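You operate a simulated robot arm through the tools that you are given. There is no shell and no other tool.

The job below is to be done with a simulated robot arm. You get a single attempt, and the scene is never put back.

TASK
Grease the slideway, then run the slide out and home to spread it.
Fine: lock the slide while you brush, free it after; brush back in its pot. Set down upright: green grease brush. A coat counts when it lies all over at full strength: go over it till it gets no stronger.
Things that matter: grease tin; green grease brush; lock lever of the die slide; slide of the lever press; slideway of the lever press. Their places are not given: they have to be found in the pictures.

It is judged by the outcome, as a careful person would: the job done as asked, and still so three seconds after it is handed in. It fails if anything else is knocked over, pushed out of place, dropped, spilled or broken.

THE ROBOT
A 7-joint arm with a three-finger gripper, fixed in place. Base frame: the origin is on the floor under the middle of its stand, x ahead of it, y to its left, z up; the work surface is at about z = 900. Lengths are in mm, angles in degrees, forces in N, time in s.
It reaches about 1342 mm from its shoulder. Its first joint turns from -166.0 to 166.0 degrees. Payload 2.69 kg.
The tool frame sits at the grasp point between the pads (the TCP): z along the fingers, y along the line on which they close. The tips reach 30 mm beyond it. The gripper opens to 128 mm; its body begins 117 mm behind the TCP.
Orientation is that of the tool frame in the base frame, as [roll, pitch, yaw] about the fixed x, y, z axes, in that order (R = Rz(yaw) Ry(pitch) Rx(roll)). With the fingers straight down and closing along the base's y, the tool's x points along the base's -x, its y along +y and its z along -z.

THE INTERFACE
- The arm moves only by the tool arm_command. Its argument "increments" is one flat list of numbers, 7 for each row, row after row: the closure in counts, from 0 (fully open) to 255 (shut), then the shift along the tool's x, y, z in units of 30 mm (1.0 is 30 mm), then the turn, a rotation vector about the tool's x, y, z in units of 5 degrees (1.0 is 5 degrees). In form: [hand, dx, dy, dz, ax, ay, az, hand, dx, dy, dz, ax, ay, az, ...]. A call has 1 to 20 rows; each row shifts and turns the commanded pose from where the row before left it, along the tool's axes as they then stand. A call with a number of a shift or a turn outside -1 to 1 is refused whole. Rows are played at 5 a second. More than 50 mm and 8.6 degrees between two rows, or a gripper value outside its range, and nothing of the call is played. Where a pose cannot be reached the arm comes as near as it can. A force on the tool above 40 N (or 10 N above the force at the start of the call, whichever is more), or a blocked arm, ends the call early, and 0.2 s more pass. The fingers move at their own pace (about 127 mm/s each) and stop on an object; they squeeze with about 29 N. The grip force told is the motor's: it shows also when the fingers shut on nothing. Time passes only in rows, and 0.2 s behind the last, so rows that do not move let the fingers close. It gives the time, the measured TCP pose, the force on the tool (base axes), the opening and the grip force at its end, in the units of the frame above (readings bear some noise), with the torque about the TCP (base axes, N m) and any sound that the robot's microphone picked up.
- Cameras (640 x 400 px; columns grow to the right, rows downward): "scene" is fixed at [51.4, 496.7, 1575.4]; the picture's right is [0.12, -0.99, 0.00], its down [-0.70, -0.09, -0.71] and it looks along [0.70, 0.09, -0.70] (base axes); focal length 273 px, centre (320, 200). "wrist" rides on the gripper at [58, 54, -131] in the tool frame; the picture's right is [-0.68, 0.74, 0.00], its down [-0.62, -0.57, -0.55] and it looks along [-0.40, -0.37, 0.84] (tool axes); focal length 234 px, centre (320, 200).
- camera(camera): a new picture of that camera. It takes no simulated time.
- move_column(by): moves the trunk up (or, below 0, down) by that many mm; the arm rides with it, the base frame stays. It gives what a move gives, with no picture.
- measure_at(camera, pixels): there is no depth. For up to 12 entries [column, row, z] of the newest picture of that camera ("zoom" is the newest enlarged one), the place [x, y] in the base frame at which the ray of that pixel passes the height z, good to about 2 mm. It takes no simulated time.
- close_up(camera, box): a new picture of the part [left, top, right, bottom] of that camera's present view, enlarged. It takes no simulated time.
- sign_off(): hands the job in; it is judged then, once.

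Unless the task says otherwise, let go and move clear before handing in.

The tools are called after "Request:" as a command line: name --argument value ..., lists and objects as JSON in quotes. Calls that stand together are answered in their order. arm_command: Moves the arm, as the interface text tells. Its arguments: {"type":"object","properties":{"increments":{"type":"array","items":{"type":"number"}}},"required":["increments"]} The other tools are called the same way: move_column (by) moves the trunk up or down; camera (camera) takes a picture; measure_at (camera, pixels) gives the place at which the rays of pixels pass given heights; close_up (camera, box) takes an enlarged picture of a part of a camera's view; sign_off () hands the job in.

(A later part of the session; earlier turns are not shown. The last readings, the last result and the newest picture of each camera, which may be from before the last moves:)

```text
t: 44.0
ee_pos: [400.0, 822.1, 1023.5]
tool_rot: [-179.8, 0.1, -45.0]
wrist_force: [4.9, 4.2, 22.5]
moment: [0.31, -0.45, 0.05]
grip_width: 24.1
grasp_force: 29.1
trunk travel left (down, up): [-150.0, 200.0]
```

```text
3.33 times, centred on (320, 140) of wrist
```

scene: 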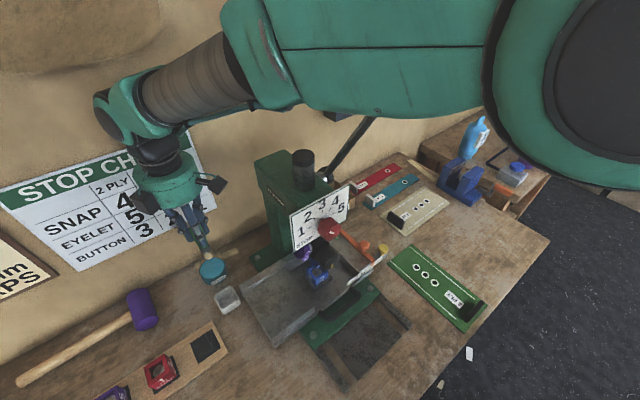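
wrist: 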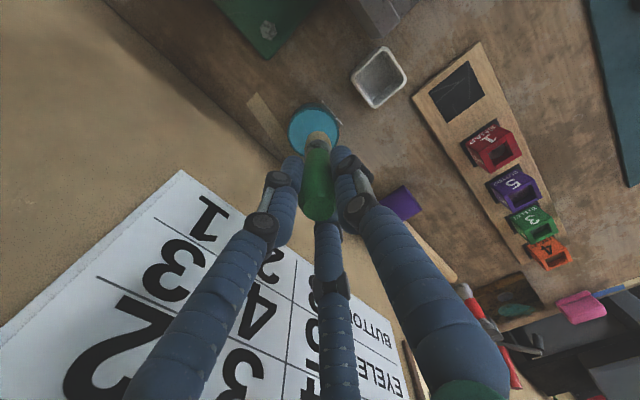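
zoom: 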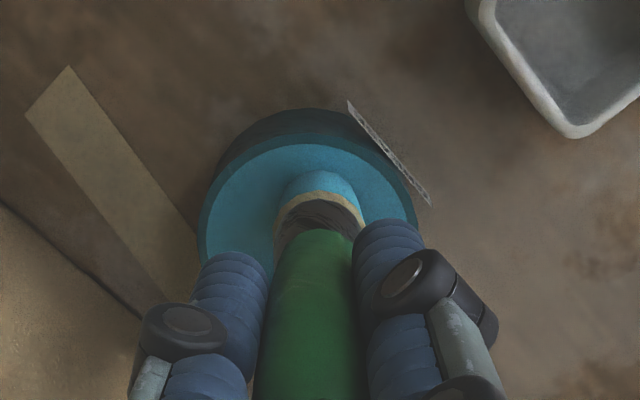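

The bristles turned blue and 22 N of contact shows the brush is loaded. I'll lift clear now.

Request:
arm_command --increments '[255, 0, 0, -0.3, 0, 0, 0, 255, 0, 0, -0.9, 0, 0, 0, 255, 0, 0, -0.9, 0, 0, 0, 255, 0, 0, -0.9, 0, 0, 0, 255, 0, 0, 0, 0, 0, 0]'

Request:
close_up --camera "scene" --box '[140, 180, 280, 300]'

Request:
close_up --camera "wrist" --box '[250, 80, 390, 240]'

```text
t: 45.2
ee_pos: [400.0, 820.9, 1111.3]
tool_rot: [-180.0, 0.0, -45.0]
wrist_force: [0.0, -1.5, 0.4]
moment: [0.01, 0.0, 0.0]
grip_width: 23.8
grasp_force: 28.8
trunk travel left (down, up): [-150.0, 200.0]
```

```text
3.33 times, centred on (210, 240) of scene
```

zoom: 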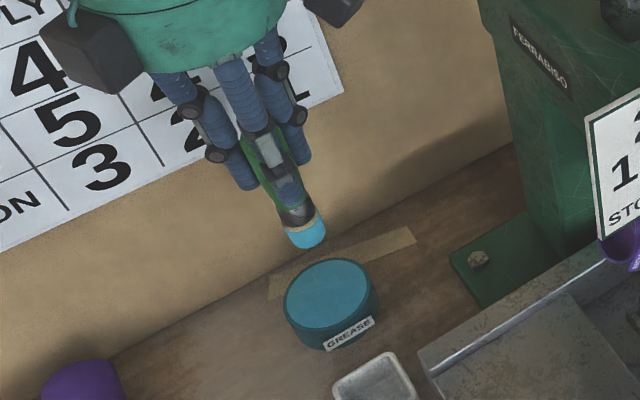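

```text
2.50 times, centred on (320, 160) of wrist
```

zoom: 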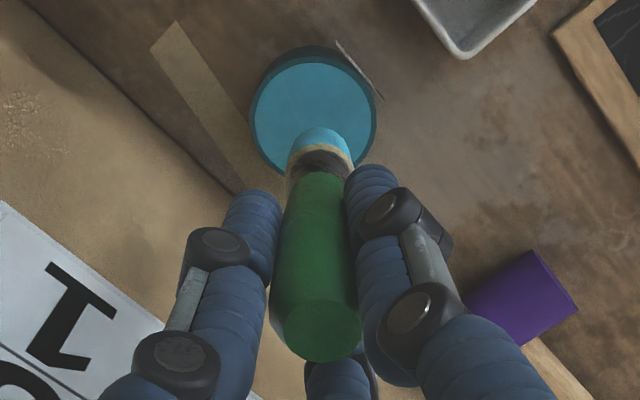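

The tip is visibly coated. I'll travel forward along the left side of the press (clear of the sign), then over to the slideway.

Request:
arm_command --increments '[255, 0, 0.92, 0, 0, 0, 0, 255, 0, 0.92, 0, 0, 0, 0, 255, 0, 0.92, 0, 0, 0, 0, 255, 0, 0.92, 0, 0, 0, 0, 255, 0, 0.92, 0, 0, 0, 0, 255, 0, 0.92, 0, 0, 0, 0, 255, 0, 0.92, 0, 0, 0, 0, 255, 0, 0.92, 0, 0, 0, 0, 255, 0, 0.92, 0, 0, 0, 0, 255, 0, 0.92, 0, 0, 0, 0, 255, 0, 0.92, 0, 0, 0, 0, 255, 0, 0, 0, 0, 0, 0]'

Request:
camera --camera "scene"

Request:
camera --camera "wrist"

```text
t: 47.8
ee_pos: [184.0, 601.8, 1105.8]
tool_rot: [179.7, -0.3, -45.1]
wrist_force: [0.6, -0.5, -0.5]
moment: [0.04, -0.04, 0.04]
grip_width: 23.6
grasp_force: 28.9
trunk travel left (down, up): [-150.0, 200.0]
```

```text
taken
```

scene: 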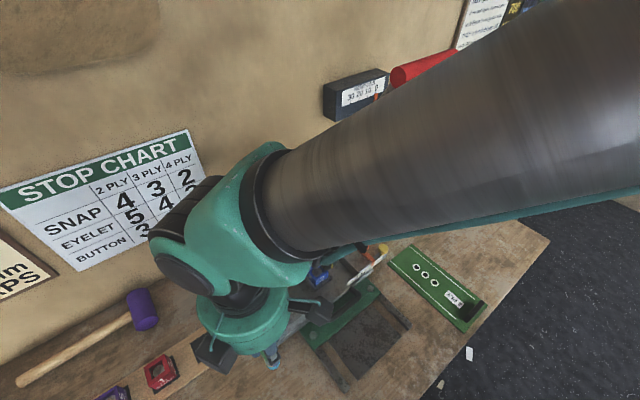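

```text
taken
```

wrist: 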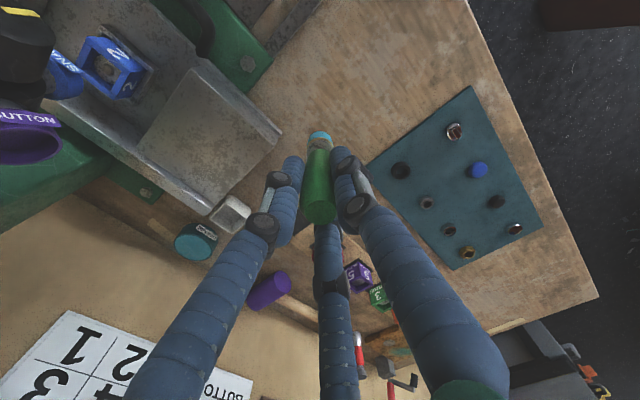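

Still clear, with the grip visible at (425,68). I'll move over to the slideway's front-left corner at the same height.

Request:
arm_command --increments '[255, 0.817, 0.456, 0, 0, 0, 0, 255, 0.817, 0.456, 0, 0, 0, 0, 255, 0.817, 0.456, 0, 0, 0, 0, 255, 0.817, 0.456, 0, 0, 0, 0, 255, 0.817, 0.456, 0, 0, 0, 0, 255, 0.817, 0.456, 0, 0, 0, 0, 255, 0, 0, 0, 0, 0, 0]'

Request:
camera --camera "scene"

Request:
camera --camera "wrist"

Request:
close_up --camera "wrist" --box '[180, 0, 360, 190]'

```text
t: 49.4
ee_pos: [227.8, 442.5, 1112.2]
tool_rot: [-179.8, -0.1, -45.0]
wrist_force: [0.0, -0.5, 0.7]
moment: [0.08, -0.03, 0.02]
grip_width: 23.7
grasp_force: 28.8
trunk travel left (down, up): [-150.0, 200.0]
```

```text
taken
```

scene: 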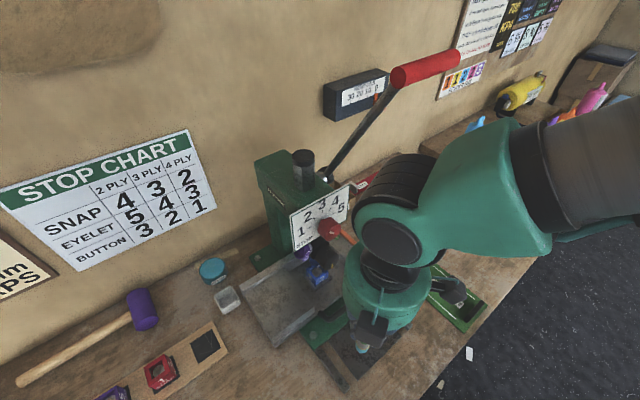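

```text
taken
```

wrist: 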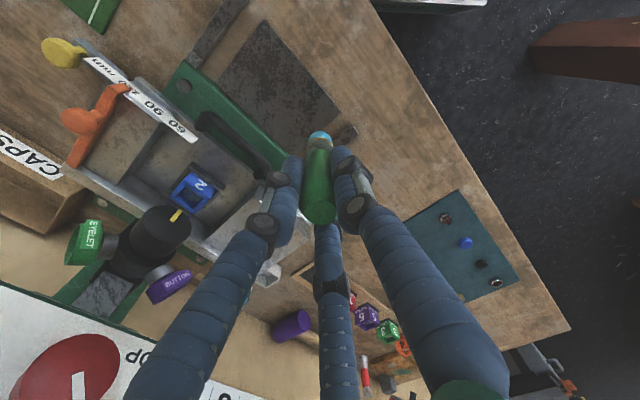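

```text
2.11 times, centred on (270, 95) of wrist
```

zoom: 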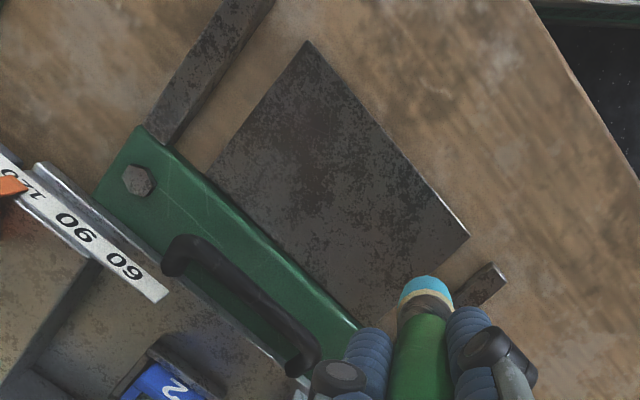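

The plate's corners are clear in this view. I'll measure them at a few heights and compare with the scene view to fix the plate's height.

Request:
measure_at --camera "wrist" --pixels '[[263.8, 20.1, 900], [263.8, 20.1, 910], [263.8, 20.1, 920], [340.1, 112.5, 900], [340.1, 112.5, 910], [340.1, 112.5, 920], [215.5, 83.2, 910], [289, 154.2, 910], [351, 130, 910], [247, 0, 910]]'

Request:
close_up --camera "scene" --box '[290, 290, 430, 400]'

Request:
measure_at --camera "scene" --pixels '[[401.2, 336.8, 900], [401.2, 336.8, 910], [401.2, 336.8, 920], [357.3, 379.9, 900], [357.3, 379.9, 910], [357.3, 379.9, 920], [329.2, 340.9, 910], [371.5, 303.8, 910]]'

```text
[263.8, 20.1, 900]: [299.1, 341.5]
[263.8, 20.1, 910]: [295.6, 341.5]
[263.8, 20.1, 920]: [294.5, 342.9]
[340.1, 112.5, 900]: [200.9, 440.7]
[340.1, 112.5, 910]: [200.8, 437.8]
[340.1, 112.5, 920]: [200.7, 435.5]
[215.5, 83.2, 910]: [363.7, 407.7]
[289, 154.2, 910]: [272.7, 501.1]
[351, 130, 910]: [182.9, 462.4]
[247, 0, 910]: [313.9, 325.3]
```

```text
3.64 times, centred on (360, 345) of scene
```

zoom: 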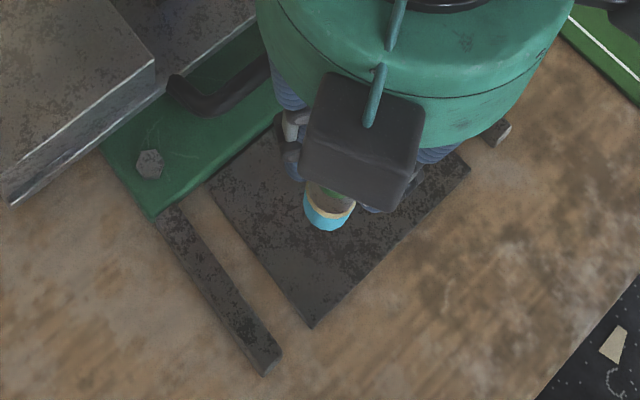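

```text
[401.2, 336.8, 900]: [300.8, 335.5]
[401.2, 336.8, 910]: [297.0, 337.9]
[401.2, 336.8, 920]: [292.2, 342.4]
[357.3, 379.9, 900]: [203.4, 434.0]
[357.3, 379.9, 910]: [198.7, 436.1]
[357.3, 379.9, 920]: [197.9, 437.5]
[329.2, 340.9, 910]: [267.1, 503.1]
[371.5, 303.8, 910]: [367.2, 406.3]
```

Both views agree: plate top z≈910, corners FL(200,437), FR(296,340), BR(365,407), BL(270,502). I'll locate the slide's handle bar, since it may overhang the back edge.

Request:
measure_at --camera "scene" --pixels '[[326, 319, 920], [326, 319, 940], [326, 319, 960], [326, 319, 980], [358, 290, 920], [358, 290, 940], [358, 290, 960], [358, 290, 980]]'

Request:
measure_at --camera "wrist" --pixels '[[262.9, 166, 920], [262.9, 166, 940], [262.9, 166, 960], [262.9, 166, 980], [208.4, 113, 920], [208.4, 113, 940], [208.4, 113, 960], [208.4, 113, 980]]'

Request:
close_up --camera "wrist" --box '[180, 60, 320, 190]'

```text
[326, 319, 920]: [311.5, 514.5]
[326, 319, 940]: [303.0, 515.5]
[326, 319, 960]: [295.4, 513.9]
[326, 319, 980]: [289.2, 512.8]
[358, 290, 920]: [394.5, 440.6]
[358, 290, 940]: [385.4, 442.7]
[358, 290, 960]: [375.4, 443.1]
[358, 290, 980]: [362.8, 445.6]
```

```text
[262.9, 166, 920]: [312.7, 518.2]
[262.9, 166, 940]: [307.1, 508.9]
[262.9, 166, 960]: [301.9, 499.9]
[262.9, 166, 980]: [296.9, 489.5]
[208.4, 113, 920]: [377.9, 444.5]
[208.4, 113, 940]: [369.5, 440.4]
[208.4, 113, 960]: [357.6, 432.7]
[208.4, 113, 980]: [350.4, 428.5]
```

```text
3.08 times, centred on (250, 125) of wrist
```

zoom: 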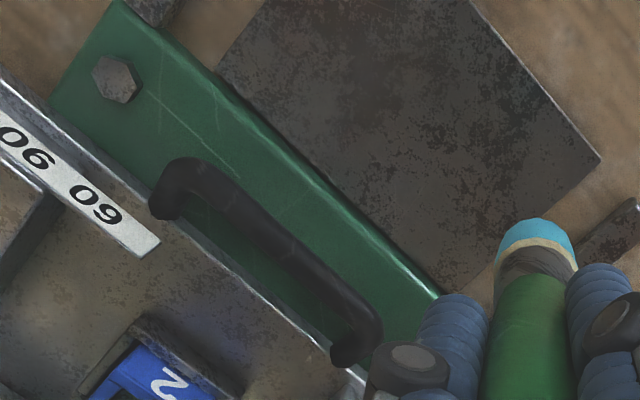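

The slide handle bar is at depth a≈578 (32 mm behind the plate's back edge), so brushing the whole plate is clear of it. I'll lower the brush toward the front-left corner of the plate, stopping about 10 mm above.

Request:
arm_command --increments '[255, -0.055, 0.131, 0.767, 0, 0, 0, 255, -0.055, 0.131, 0.767, 0, 0, 0, 255, -0.055, 0.131, 0.767, 0, 0, 0, 255, -0.055, 0.131, 0.767, 0, 0, 0, 255, 0, 0, 0, 0, 0, 0]'

Request:
camera --camera "wrist"

Request:
camera --camera "scene"

Request:
close_up --camera "scene" --box '[290, 290, 430, 400]'

```text
t: 50.6
ee_pos: [213.9, 437.1, 1020.5]
tool_rot: [-179.9, 0.0, -45.0]
wrist_force: [0.1, 0.5, -1.9]
moment: [-0.02, 0.0, -0.05]
grip_width: 23.8
grasp_force: 29.0
trunk travel left (down, up): [-150.0, 200.0]
```

```text
taken
```

wrist: 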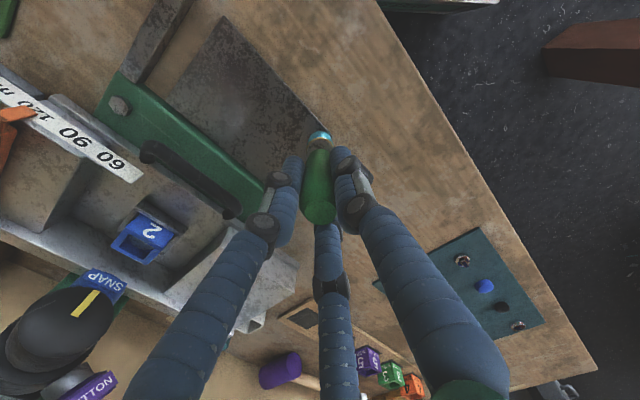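

```text
taken
```

scene: 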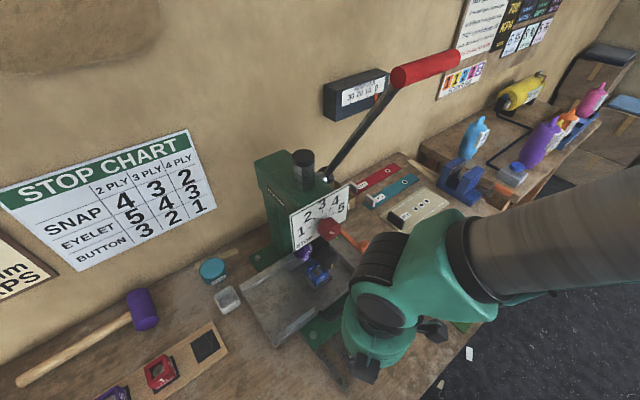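

```text
3.64 times, centred on (360, 345) of scene
```

zoom: 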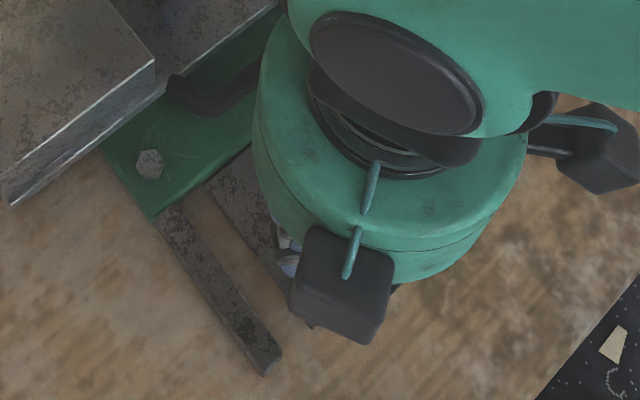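

Hand is low over the front-left corner. I'll zoom the wrist view at the brush tip.

Request:
close_up --camera "wrist" --box '[230, 70, 390, 200]'

Request:
measure_at --camera "wrist" --pixels '[[327, 130, 910], [222, 18, 910], [320, 136, 920], [320, 136, 915]]'

```text
3.08 times, centred on (310, 135) of wrist
```

zoom: 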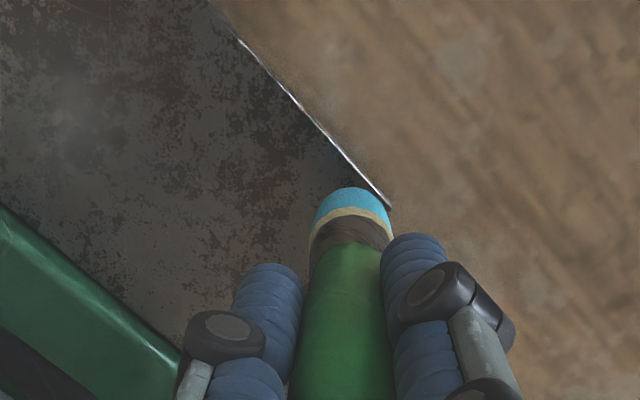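

```text
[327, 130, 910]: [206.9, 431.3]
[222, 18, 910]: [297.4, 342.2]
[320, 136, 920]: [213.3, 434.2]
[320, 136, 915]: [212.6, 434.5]
```

The brush is right over the corner. Stepping down in 2–3 mm steps to find contact.

Request:
arm_command --increments '[255, 0, 0, 0.1, 0, 0, 0, 255, 0, 0, 0.1, 0, 0, 0, 255, 0, 0, 0.1, 0, 0, 0, 255, 0, 0, 0, 0, 0, 0]'

```text
t: 51.6
ee_pos: [214.8, 437.9, 1010.2]
tool_rot: [179.9, -0.1, -45.0]
wrist_force: [-0.1, 0.3, 0.0]
moment: [-0.02, 0.03, -0.02]
grip_width: 23.9
grasp_force: 28.8
trunk travel left (down, up): [-150.0, 200.0]
```

No contact yet at z≈1010. Two more steps of 2 mm.

Request:
arm_command --increments '[255, 0, 0, 0.067, 0, 0, 0, 255, 0, 0, 0.067, 0, 0, 0, 255, 0, 0, 0, 0, 0, 0]'

Request:
close_up --camera "wrist" --box '[230, 70, 390, 200]'

```text
t: 52.4
ee_pos: [213.7, 439.6, 1007.3]
tool_rot: [180.0, 0.0, -45.0]
wrist_force: [-0.2, -0.4, -0.5]
moment: [0.0, -0.02, 0.01]
grip_width: 23.9
grasp_force: 28.9
trunk travel left (down, up): [-150.0, 200.0]
```

```text
3.08 times, centred on (310, 135) of wrist
```

zoom: 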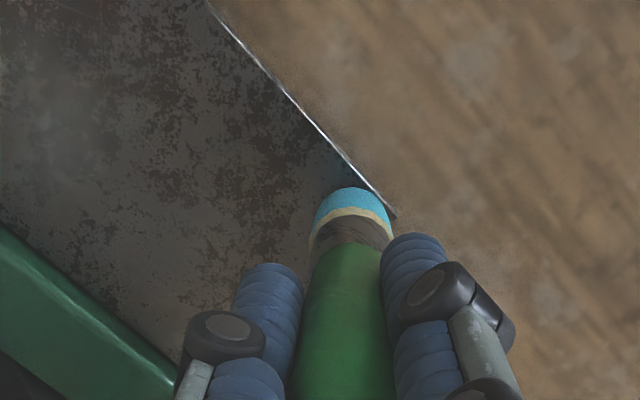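

Nothing yet; perhaps a faint reflection near the tip. Two more 1.5 mm steps.

Request:
arm_command --increments '[255, 0, 0, 0.05, 0, 0, 0, 255, 0, 0, 0.05, 0, 0, 0, 255, 0, 0, 0, 0, 0, 0]'

Request:
close_up --camera "wrist" --box '[230, 70, 390, 200]'

```text
t: 53.2
ee_pos: [213.9, 437.4, 1003.3]
tool_rot: [-180.0, 0.1, -44.9]
wrist_force: [0.2, -0.1, -0.2]
moment: [0.03, 0.0, 0.0]
grip_width: 24.0
grasp_force: 28.2
trunk travel left (down, up): [-150.0, 200.0]
```

```text
3.08 times, centred on (310, 135) of wrist
```

zoom: 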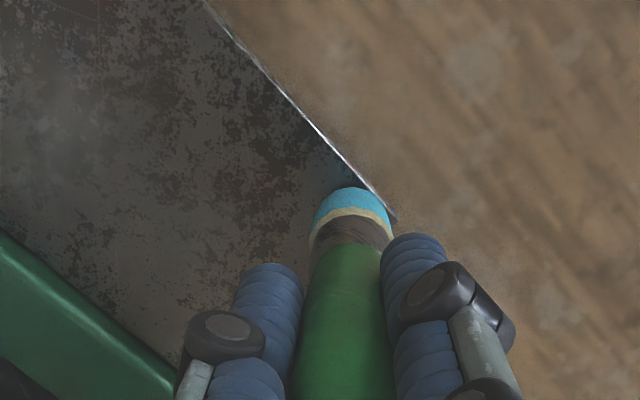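

Still no force; a bluish patch seems to be starting beside the tip. I'll step down a little more.

Request:
arm_command --increments '[255, 0, 0, 0.05, 0, 0, 0, 255, 0, 0, 0.05, 0, 0, 0, 255, 0, 0, 0, 0, 0, 0]'

Request:
close_up --camera "wrist" --box '[270, 90, 370, 170]'

```text
t: 54.0
ee_pos: [214.8, 439.0, 1000.6]
tool_rot: [-180.0, 0.0, -45.0]
wrist_force: [-0.4, 0.6, -0.6]
moment: [0.03, -0.03, 0.0]
grip_width: 23.7
grasp_force: 29.2
trunk travel left (down, up): [-150.0, 200.0]
```

```text
5.00 times, centred on (320, 130) of wrist
```

zoom: 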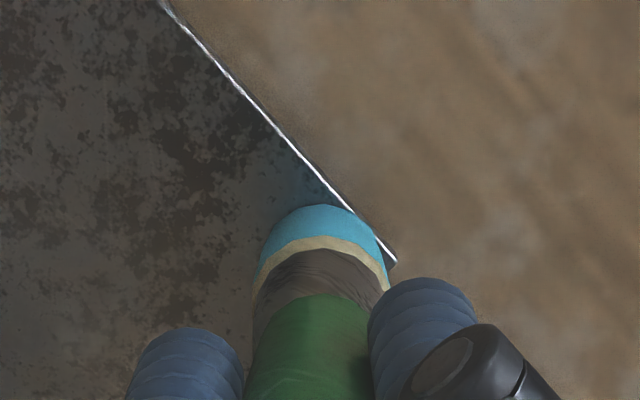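

A bluish tint is on the plate by the tip, but no force. Continue in 1.5 mm steps.

Request:
arm_command --increments '[255, 0, 0, 0.05, 0, 0, 0, 255, 0, 0, 0, 0, 0, 0]'

Request:
arm_command --increments '[255, 0, 0, 0.05, 0, 0, 0, 255, 0, 0, 0, 0, 0, 0]'

Request:
close_up --camera "wrist" --box '[270, 90, 370, 170]'

```text
t: 54.6
ee_pos: [215.0, 438.5, 1001.8]
tool_rot: [-179.9, 0.0, -45.0]
wrist_force: [0.3, -0.1, 2.8]
moment: [-0.05, -0.05, 0.0]
grip_width: 23.7
grasp_force: 29.1
trunk travel left (down, up): [-150.0, 200.0]
```

```text
t: 55.2
ee_pos: [214.3, 437.6, 999.1]
tool_rot: [-179.8, 0.1, -44.9]
wrist_force: [-1.6, -0.7, 23.1]
moment: [-0.07, 0.05, 0.04]
grip_width: 23.6
grasp_force: 28.9
trunk travel left (down, up): [-150.0, 200.0]
```

```text
5.00 times, centred on (320, 130) of wrist
```

zoom: 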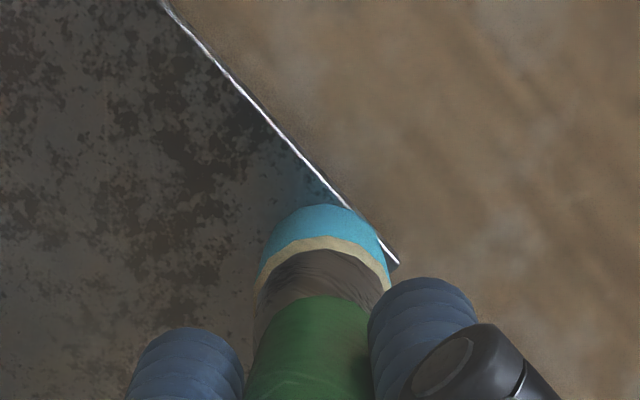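

Contact: 2.8 N then 23 N after another 1.5 mm, so the surface is at TCP z≈999.5. I'll ease off 0.9 mm and stroke the first lane along the front edge.

Request:
arm_command --increments '[255, 0, 0, -0.03, 0, 0, 0, 255, 0.8, 0, 0, 0, 0, 0, 255, 0.8, 0, 0, 0, 0, 0, 255, 0.8, 0, 0, 0, 0, 0, 255, 0.8, 0, 0, 0, 0, 0, 255, 0.8, 0, 0, 0, 0, 0, 255, 0, 0, 0, 0, 0, 0]'

Request:
camera --camera "wrist"

Request:
close_up --camera "wrist" --box '[230, 70, 390, 200]'

Request:
close_up --camera "scene" --box '[290, 290, 430, 400]'

```text
t: 56.8
ee_pos: [298.7, 352.5, 999.1]
tool_rot: [179.9, -0.1, -45.0]
wrist_force: [0.4, -1.1, 19.4]
moment: [-0.14, -0.03, 0.02]
grip_width: 24.1
grasp_force: 29.7
trunk travel left (down, up): [-150.0, 200.0]
```

```text
taken
```

wrist: 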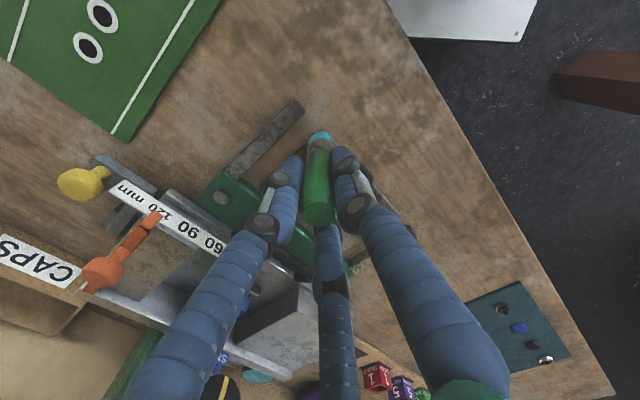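

```text
3.08 times, centred on (310, 135) of wrist
```

zoom: 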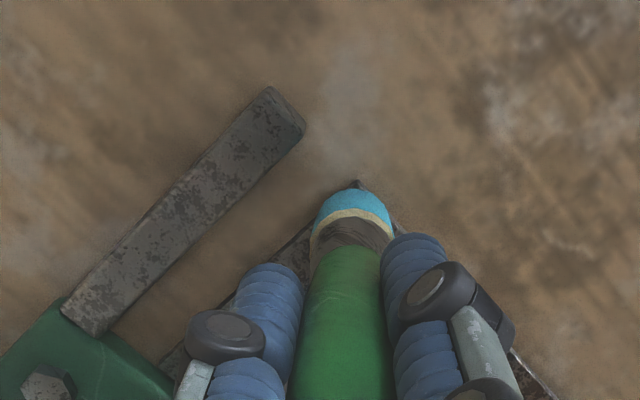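

```text
3.64 times, centred on (360, 345) of scene
```

zoom: 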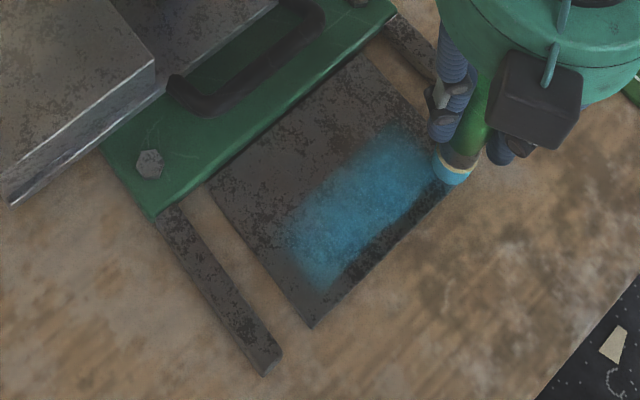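

A blue coat band shows clearly on the plate, but it seems set back from the front edge. I'll measure band edges in the scene picture and compare with where the brush actually travelled.

Request:
measure_at --camera "zoom" --pixels '[[330, 288, 905], [290, 222, 905], [300, 270, 905], [400, 130, 905], [425, 195, 905], [310, 327, 905], [208, 185, 905], [455, 180, 908], [362, 50, 905]]'

Request:
arm_command --increments '[255, 0, 0, -0.5, 0, 0, 0, 255, 0, 0, -0.5, 0, 0, 0, 255, 0, 0, 0, 0, 0, 0]'

Request:
close_up --camera "scene" --box '[300, 280, 430, 390]'

Request:
close_up --camera "wrist" --box '[230, 70, 390, 200]'

```text
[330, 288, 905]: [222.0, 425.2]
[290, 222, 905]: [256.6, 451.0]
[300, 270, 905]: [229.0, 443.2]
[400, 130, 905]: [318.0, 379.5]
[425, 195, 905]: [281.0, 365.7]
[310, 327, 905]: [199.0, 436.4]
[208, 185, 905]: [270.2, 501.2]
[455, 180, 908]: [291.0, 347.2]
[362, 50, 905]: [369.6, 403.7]
```

```text
t: 57.6
ee_pos: [298.2, 353.1, 1029.0]
tool_rot: [180.0, 0.0, -44.9]
wrist_force: [-0.2, 0.3, 0.3]
moment: [0.01, -0.01, 0.0]
grip_width: 23.8
grasp_force: 29.2
trunk travel left (down, up): [-150.0, 200.0]
```

```text
3.64 times, centred on (365, 335) of scene
```

zoom: 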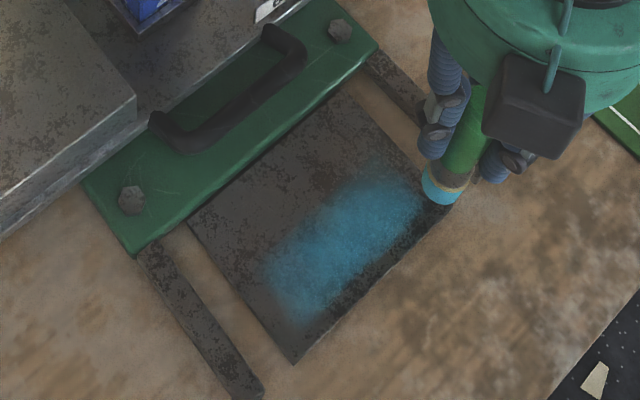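

```text
3.08 times, centred on (310, 135) of wrist
```

zoom: 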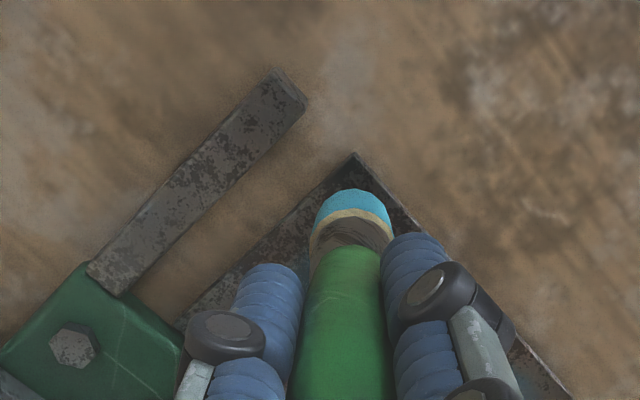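

The brush itself is straight in the hand, but the coat appears set in from the edges, so either the footprint or the shading is soft. I'll lay a second lane 15 mm further back, returning leftward, and see how the coat grows.

Request:
arm_command --increments '[255, 0, -0.5, 0, 0, 0, 0, 255, 0, 0, 0.5, 0, 0, 0, 255, 0, 0, 0.48, 0, 0, 0, 255, 0, 0, 0, 0, 0, 0, 255, -0.8, 0, 0, 0, 0, 0, 255, -0.8, 0, 0, 0, 0, 0, 255, -0.8, 0, 0, 0, 0, 0, 255, -0.8, 0, 0, 0, 0, 0, 255, -0.8, 0, 0, 0, 0, 0, 255, 0, 0, 0, 0, 0, 0]'

Request:
close_up --camera "scene" --box '[300, 280, 430, 390]'

Request:
camera --camera "wrist"

Request:
close_up --camera "wrist" --box '[200, 0, 380, 190]'

```text
t: 59.8
ee_pos: [222.5, 449.8, 997.8]
tool_rot: [-180.0, 0.1, -44.9]
wrist_force: [-0.8, 0.0, -0.6]
moment: [-0.01, 0.0, -0.01]
grip_width: 23.8
grasp_force: 30.0
trunk travel left (down, up): [-150.0, 200.0]
```

```text
3.64 times, centred on (365, 335) of scene
```

zoom: 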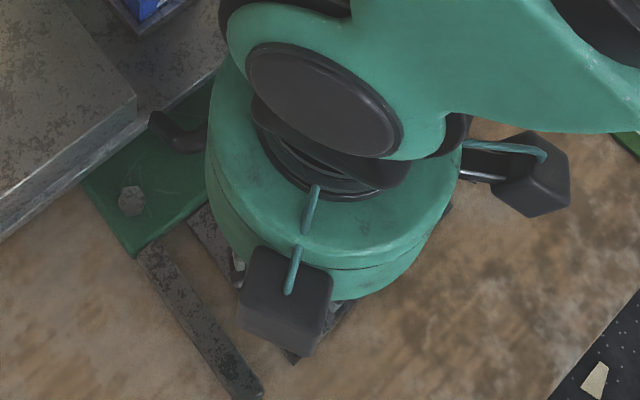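

```text
taken
```

wrist: 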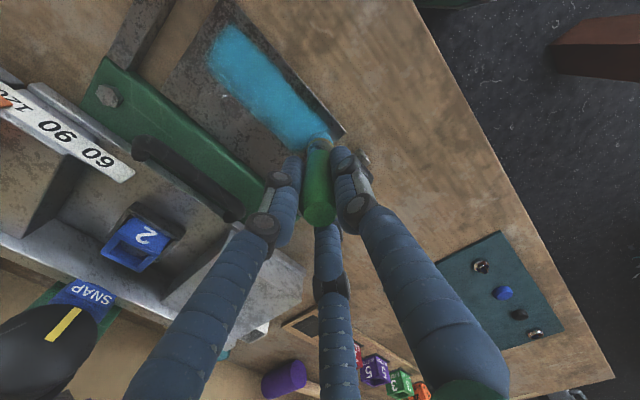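

```text
2.11 times, centred on (290, 95) of wrist
```

zoom: 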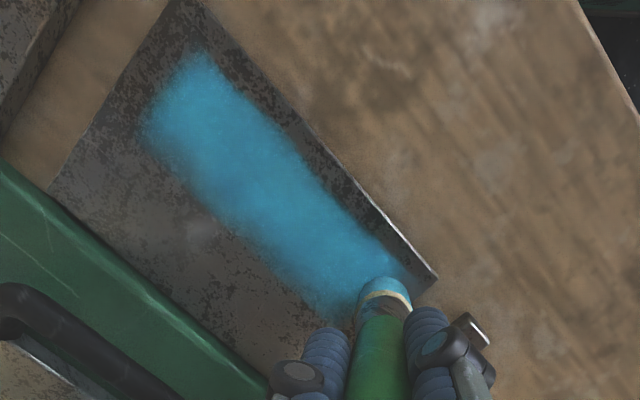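

The band grew stronger in the same place. I'll measure its borders from the wrist view.

Request:
measure_at --camera "zoom" --pixels '[[235, 75, 905], [310, 165, 905], [385, 245, 905], [148, 130, 905], [225, 225, 905], [320, 315, 905], [195, 55, 905], [165, 85, 905], [437, 277, 905], [180, 0, 905], [50, 190, 905], [385, 285, 905]]'

```text
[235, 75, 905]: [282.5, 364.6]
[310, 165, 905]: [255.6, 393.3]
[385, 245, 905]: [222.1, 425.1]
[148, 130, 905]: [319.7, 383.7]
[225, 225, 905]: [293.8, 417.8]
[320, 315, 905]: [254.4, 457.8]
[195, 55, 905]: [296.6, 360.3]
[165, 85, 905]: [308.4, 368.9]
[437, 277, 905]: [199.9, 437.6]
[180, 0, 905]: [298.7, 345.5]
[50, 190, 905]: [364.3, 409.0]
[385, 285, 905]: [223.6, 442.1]
```

The coat spans a≈458–503 with soft edges after two lanes at 461 and 475. I'll continue with lanes further back (a≈490, 505, 520).

Request:
arm_command --increments '[255, 0, -0.5, 0.012, 0, 0, 0, 255, 0.8, 0, 0, 0, 0, 0, 255, 0.8, 0, 0, 0, 0, 0, 255, 0.8, 0, 0, 0, 0, 0, 255, 0.8, 0, 0, 0, 0, 0, 255, 0.8, 0, 0, 0, 0, 0, 255, 0, -0.5, 0, 0, 0, 0, 255, -0.8, 0, 0, 0, 0, 0, 255, -0.8, 0, 0, 0, 0, 0, 255, -0.8, 0, 0, 0, 0, 0, 255, -0.8, 0, 0, 0, 0, 0, 255, -0.8, 0, 0, 0, 0, 0, 255, 0, 0, 0, 0, 0, 0]'

Request:
camera --camera "wrist"

Request:
close_up --camera "wrist" --box '[200, 0, 380, 190]'

```text
t: 62.6
ee_pos: [244.3, 470.2, 998.1]
tool_rot: [180.0, 0.0, -45.1]
wrist_force: [-0.4, -0.3, -0.2]
moment: [-0.02, -0.04, -0.01]
grip_width: 23.8
grasp_force: 28.7
trunk travel left (down, up): [-150.0, 200.0]
```

```text
taken
```

wrist: 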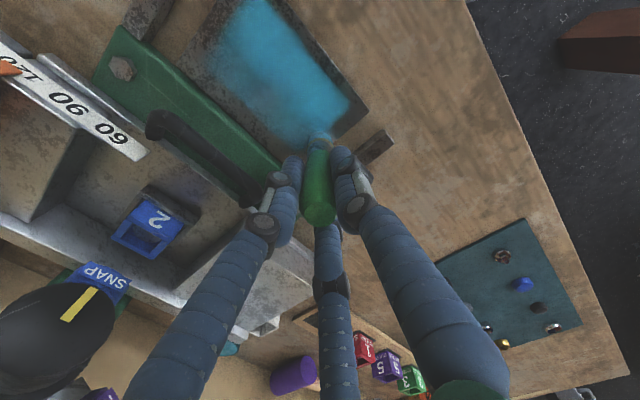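

```text
2.11 times, centred on (290, 95) of wrist
```

zoom: 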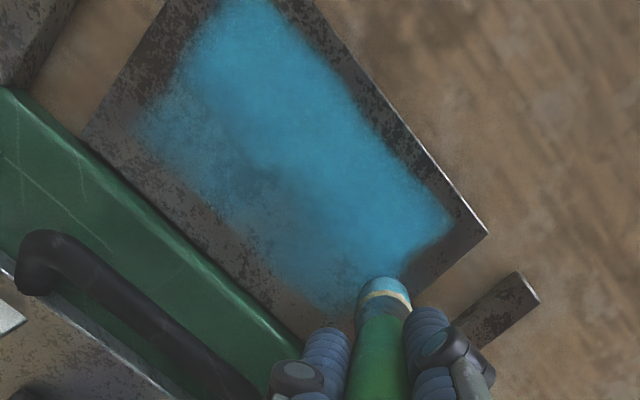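

Coverage is growing toward the back, and margins at the front and left edges remain dark. I'll lay the last two back lanes (a≈520, 532) before judging and reloading.

Request:
arm_command --increments '[255, 0, -0.5, 0.012, 0, 0, 0, 255, 0.8, 0, 0, 0, 0, 0, 255, 0.8, 0, 0, 0, 0, 0, 255, 0.8, 0, 0, 0, 0, 0, 255, 0.8, 0, 0, 0, 0, 0, 255, 0.8, 0, 0, 0, 0, 0, 255, 0, -0.36, 0, 0, 0, 0, 255, -0.8, 0, 0, 0, 0, 0, 255, -0.8, 0, 0, 0, 0, 0, 255, -0.8, 0, 0, 0, 0, 0, 255, -0.8, 0, 0, 0, 0, 0, 255, -0.8, 0, 0, 0, 0, 0, 255, 0, 0, 0, 0, 0, 0]'

Request:
camera --camera "wrist"

Request:
close_up --camera "wrist" --box '[200, 0, 400, 190]'

```text
t: 65.4
ee_pos: [262.6, 487.8, 998.5]
tool_rot: [-179.9, 0.0, -45.0]
wrist_force: [-0.4, 0.2, 2.7]
moment: [-0.01, 0.04, -0.02]
grip_width: 24.0
grasp_force: 29.1
trunk travel left (down, up): [-150.0, 200.0]
```

```text
taken
```

wrist: 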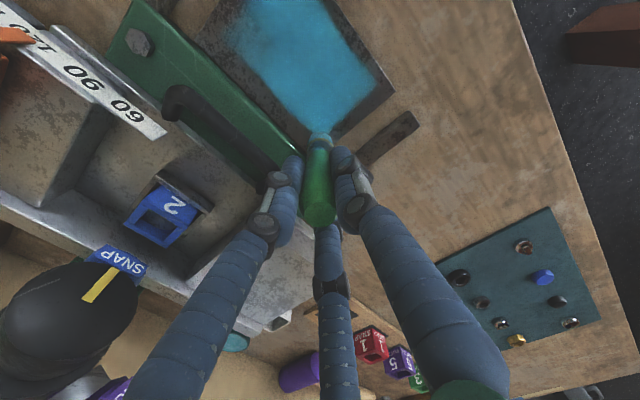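

```text
2.11 times, centred on (300, 95) of wrist
```

zoom: 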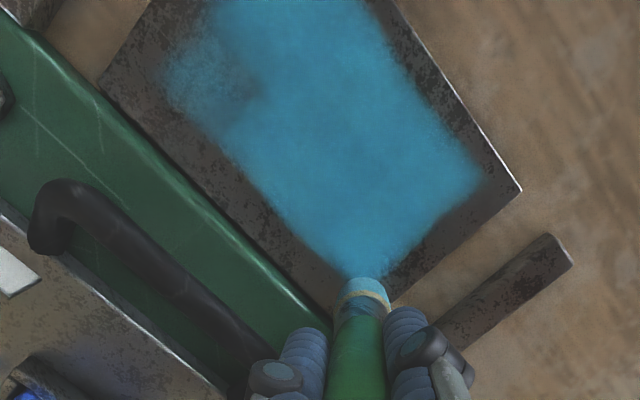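

The coat now covers most of the plate, with a dark margin of roughly 10 mm left all round. I'll run the brush around the perimeter – left edge, front edge, right edge – to see whether the margin takes grease.

Request:
arm_command --increments '[255, -0.13, 0, 0, 0, 0, 0, 255, 0, 0.65, 0, 0, 0, 0, 255, 0, 0.65, 0, 0, 0, 0, 255, 0, 0.65, 0, 0, 0, 0, 255, 0, 0.65, 0, 0, 0, 0, 255, 0.84, 0, 0, 0, 0, 0, 255, 0.84, 0, 0, 0, 0, 0, 255, 0.84, 0, 0, 0, 0, 0, 255, 0.84, 0, 0, 0, 0, 0, 255, 0.84, 0, 0, 0, 0, 0, 255, 0, -0.65, 0, 0, 0, 0, 255, 0, -0.65, 0, 0, 0, 0, 255, 0, -0.65, 0, 0, 0, 0, 255, 0, -0.65, 0, 0, 0, 0, 255, 0, 0, 0, 0, 0, 0]'

Request:
close_up --camera "scene" --box '[300, 280, 430, 390]'

Request:
camera --camera "wrist"

```text
t: 68.6
ee_pos: [351.2, 401.6, 998.5]
tool_rot: [-179.9, 0.0, -44.9]
wrist_force: [0.5, 0.0, 6.8]
moment: [0.02, -0.02, -0.02]
grip_width: 23.8
grasp_force: 29.0
trunk travel left (down, up): [-150.0, 200.0]
```

```text
3.64 times, centred on (365, 335) of scene
```

zoom: 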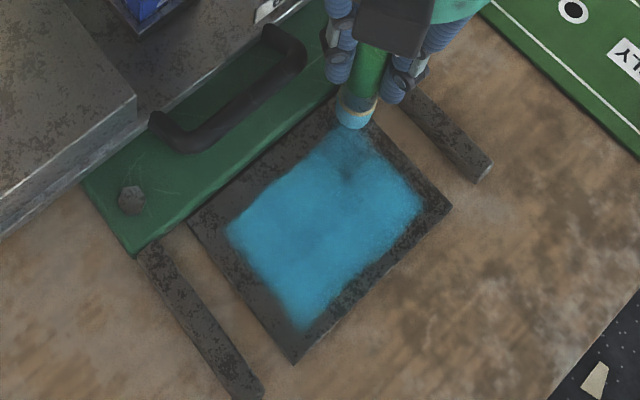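

```text
taken
```

wrist: 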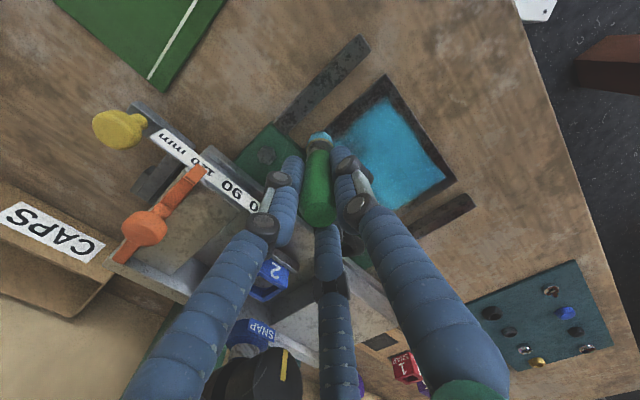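

The coat region is now a clean rectangle with uniform margins, so the greasing zone is that inner rectangle; a weaker patch shows near its back-right (zoom (345,175)). I'll make a second full pass, starting with the back lanes.

Request:
arm_command --increments '[255, -0.81, 0, 0, 0, 0, 0, 255, -0.81, 0, 0, 0, 0, 0, 255, -0.81, 0, 0, 0, 0, 0, 255, -0.81, 0, 0, 0, 0, 0, 255, -0.81, 0, 0, 0, 0, 0, 255, 0, 0.4, 0, 0, 0, 0, 255, 0.81, 0, 0, 0, 0, 0, 255, 0.81, 0, 0, 0, 0, 0, 255, 0.81, 0, 0, 0, 0, 0, 255, 0.81, 0, 0, 0, 0, 0, 255, 0.81, 0, 0, 0, 0, 0, 255, 0, 0.4, 0, 0, 0, 0, 255, -0.81, 0, 0, 0, 0, 0, 255, -0.81, 0, 0, 0, 0, 0, 255, -0.81, 0, 0, 0, 0, 0, 255, -0.81, 0, 0, 0, 0, 0, 255, -0.81, 0, 0, 0, 0, 0, 255, 0, 0.4, 0, 0, 0, 0]'

Request:
arm_command --increments '[255, 0.81, 0, 0, 0, 0, 0, 255, 0.81, 0, 0, 0, 0, 0, 255, 0.81, 0, 0, 0, 0, 0, 255, 0.81, 0, 0, 0, 0, 0, 255, 0.81, 0, 0, 0, 0, 0, 255, 0, 0.4, 0, 0, 0, 0, 255, -0.81, 0, 0, 0, 0, 0, 255, -0.81, 0, 0, 0, 0, 0, 255, -0.81, 0, 0, 0, 0, 0, 255, -0.81, 0, 0, 0, 0, 0, 255, -0.81, 0, 0, 0, 0, 0, 255, 0, 0.4, 0, 0, 0, 0, 255, 0.81, 0, 0, 0, 0, 0, 255, 0.81, 0, 0, 0, 0, 0, 255, 0.81, 0, 0, 0, 0, 0, 255, 0.81, 0, 0, 0, 0, 0, 255, 0.81, 0, 0, 0, 0, 0, 255, 0, 0, 0, 0, 0, 0]'

Request:
close_up --camera "scene" --box '[300, 280, 430, 390]'

Request:
camera --camera "wrist"

```text
t: 72.4
ee_pos: [240.3, 461.7, 998.4]
tool_rot: [-179.9, 0.0, -45.1]
wrist_force: [-1.2, -2.5, 8.6]
moment: [-0.34, 0.13, -0.01]
grip_width: 24.0
grasp_force: 29.2
trunk travel left (down, up): [-150.0, 200.0]
```

```text
t: 76.2
ee_pos: [308.7, 357.9, 996.3]
tool_rot: [179.9, 0.1, -45.0]
wrist_force: [1.2, -2.0, 14.9]
moment: [-0.25, -0.15, 0.01]
grip_width: 24.0
grasp_force: 28.3
trunk travel left (down, up): [-150.0, 200.0]
```

```text
3.64 times, centred on (365, 335) of scene
```

zoom: 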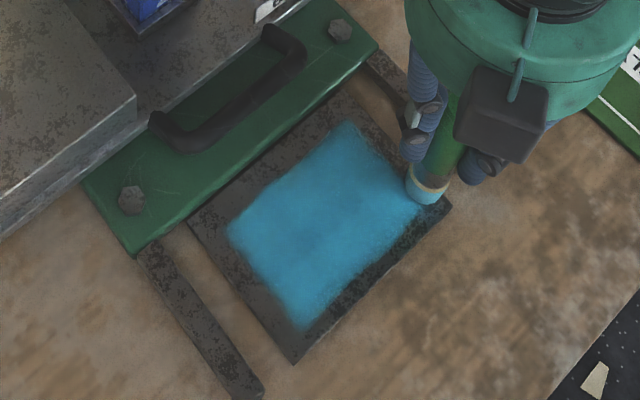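

```text
taken
```

wrist: 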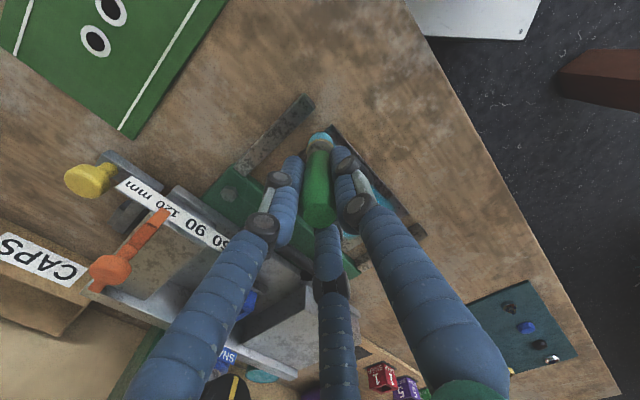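

The coat is now even and stronger; the bristles look paler, so I'll reload and go over it again. Lifting and returning to the tin by the same route.

Request:
arm_command --increments '[255, 0, 0, -0.6, 0, 0, 0, 255, 0, 0, -0.95, 0, 0, 0, 255, 0, 0, -0.95, 0, 0, 0, 255, 0, 0, -0.95, 0, 0, 0, 255, 0, 0, -0.3, 0, 0, 0, 255, -0.869, -0.281, 0, 0, 0, 0, 255, -0.869, -0.281, 0, 0, 0, 0, 255, -0.869, -0.281, 0, 0, 0, 0, 255, -0.869, -0.281, 0, 0, 0, 0, 255, -0.869, -0.281, 0, 0, 0, 0, 255, -0.869, -0.281, 0, 0, 0, 0, 255, -0.869, -0.281, 0, 0, 0, 0, 255, -0.869, -0.281, 0, 0, 0, 0, 255, -0.869, -0.281, 0, 0, 0, 0, 255, -0.869, -0.281, 0, 0, 0, 0, 255, 0, 0, 0, 0, 0, 0]'

Request:
camera --camera "wrist"

Request:
camera --camera "scene"

Request:
close_up --camera "scene" --box '[300, 280, 430, 390]'

```text
t: 79.6
ee_pos: [184.1, 604.9, 1110.3]
tool_rot: [-180.0, -0.1, -45.1]
wrist_force: [-0.7, 0.6, -0.9]
moment: [-0.06, -0.04, 0.04]
grip_width: 23.9
grasp_force: 28.8
trunk travel left (down, up): [-150.0, 200.0]
```

```text
taken
```

wrist: 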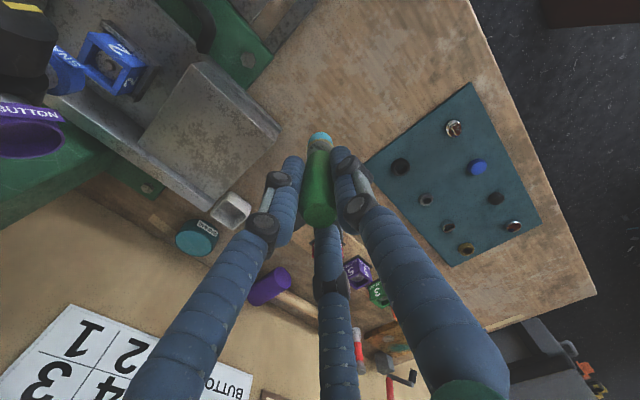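

```text
taken
```

scene: 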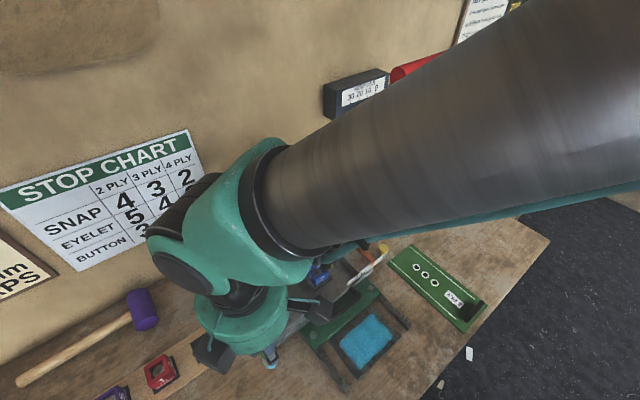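

```text
3.64 times, centred on (365, 335) of scene
```

zoom: 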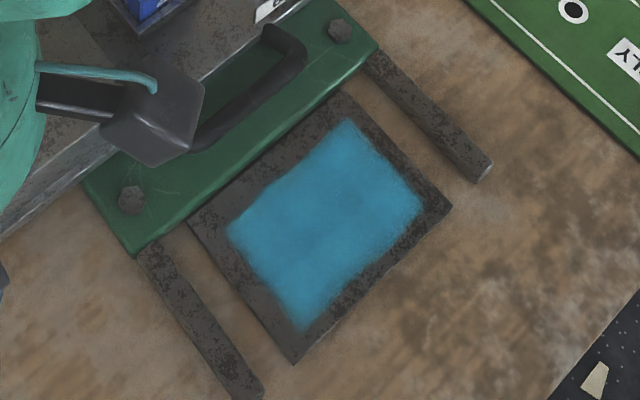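

A clear view: the coat is uniform with only slight variation. I'll reload at the tin for another pass.

Request:
arm_command --increments '[255, 0, -0.94, 0, 0, 0, 0, 255, 0, -0.94, 0, 0, 0, 0, 255, 0, -0.94, 0, 0, 0, 0, 255, 0, -0.94, 0, 0, 0, 0, 255, 0, -0.94, 0, 0, 0, 0, 255, 0, -0.94, 0, 0, 0, 0, 255, 0, -0.94, 0, 0, 0, 0, 255, 0, -0.94, 0, 0, 0, 0, 255, 0, -0.94, 0, 0, 0, 0, 255, 0, -0.94, 0, 0, 0, 0, 255, 0, -0.94, 0, 0, 0, 0, 255, 0, 0, 0.8, 0, 0, 0, 255, 0, 0, 0.8, 0, 0, 0, 255, 0, 0, 0, 0, 0, 0]'

Request:
close_up --camera "wrist" --box '[250, 80, 390, 200]'

Request:
close_up --camera "scene" --box '[170, 220, 270, 300]'

```text
t: 82.6
ee_pos: [402.1, 823.4, 1063.1]
tool_rot: [179.9, 0.0, -44.9]
wrist_force: [-0.6, 0.1, -0.6]
moment: [-0.02, 0.0, 0.0]
grip_width: 23.9
grasp_force: 28.7
trunk travel left (down, up): [-150.0, 200.0]
```

```text
3.33 times, centred on (320, 140) of wrist
```

zoom: 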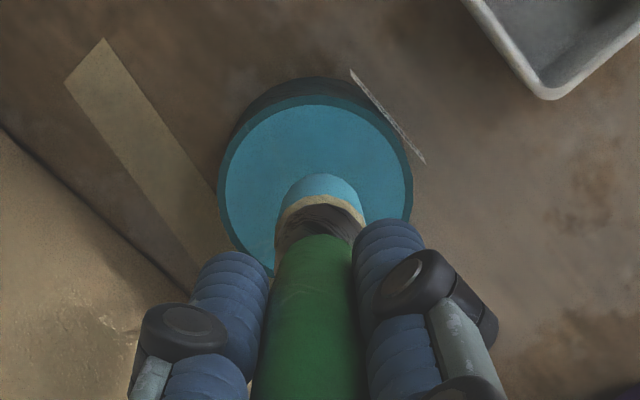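

```text
5.00 times, centred on (220, 260) of scene
```

zoom: 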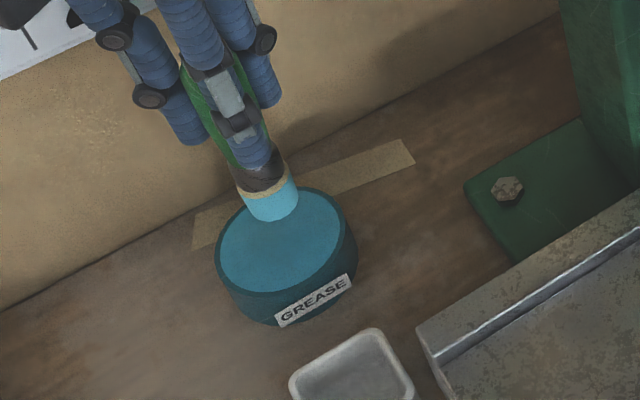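

Over the tin again. Lowering gently into the grease.

Request:
arm_command --increments '[255, 0, 0, 0.8, 0, 0, 0, 255, 0, 0, 0.3, 0, 0, 0, 255, 0, 0, 0.1, 0, 0, 0, 255, 0, 0, 0.07, 0, 0, 0, 255, 0, 0, 0, 0, 0, 0]'

Request:
close_up --camera "scene" --box '[170, 220, 270, 300]'

```text
t: 83.8
ee_pos: [403.2, 823.1, 1023.4]
tool_rot: [-180.0, 0.0, -45.0]
wrist_force: [-0.5, 0.0, -0.4]
moment: [-0.02, 0.01, -0.02]
grip_width: 23.6
grasp_force: 29.0
trunk travel left (down, up): [-150.0, 200.0]
```

```text
5.00 times, centred on (220, 260) of scene
```

zoom: 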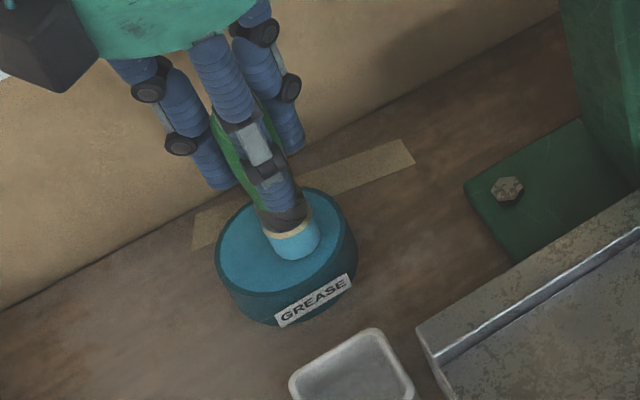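

Not touching yet. A few more 1.5 mm steps until a light contact.

Request:
arm_command --increments '[255, 0, 0, 0.05, 0, 0, 0, 255, 0, 0, 0.05, 0, 0, 0, 255, 0, 0, 0, 0, 0, 0]'

Request:
close_up --camera "scene" --box '[170, 220, 270, 300]'

```text
t: 84.6
ee_pos: [402.6, 822.9, 1021.8]
tool_rot: [180.0, 0.0, -45.0]
wrist_force: [0.8, 0.1, 0.2]
moment: [-0.05, -0.02, -0.01]
grip_width: 23.5
grasp_force: 29.1
trunk travel left (down, up): [-150.0, 200.0]
```

```text
5.00 times, centred on (220, 260) of scene
```

zoom: 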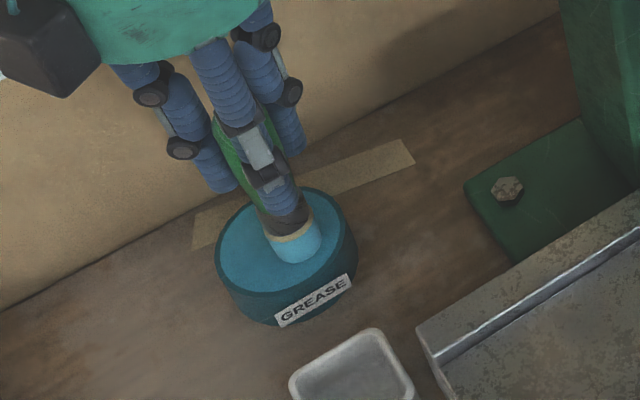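

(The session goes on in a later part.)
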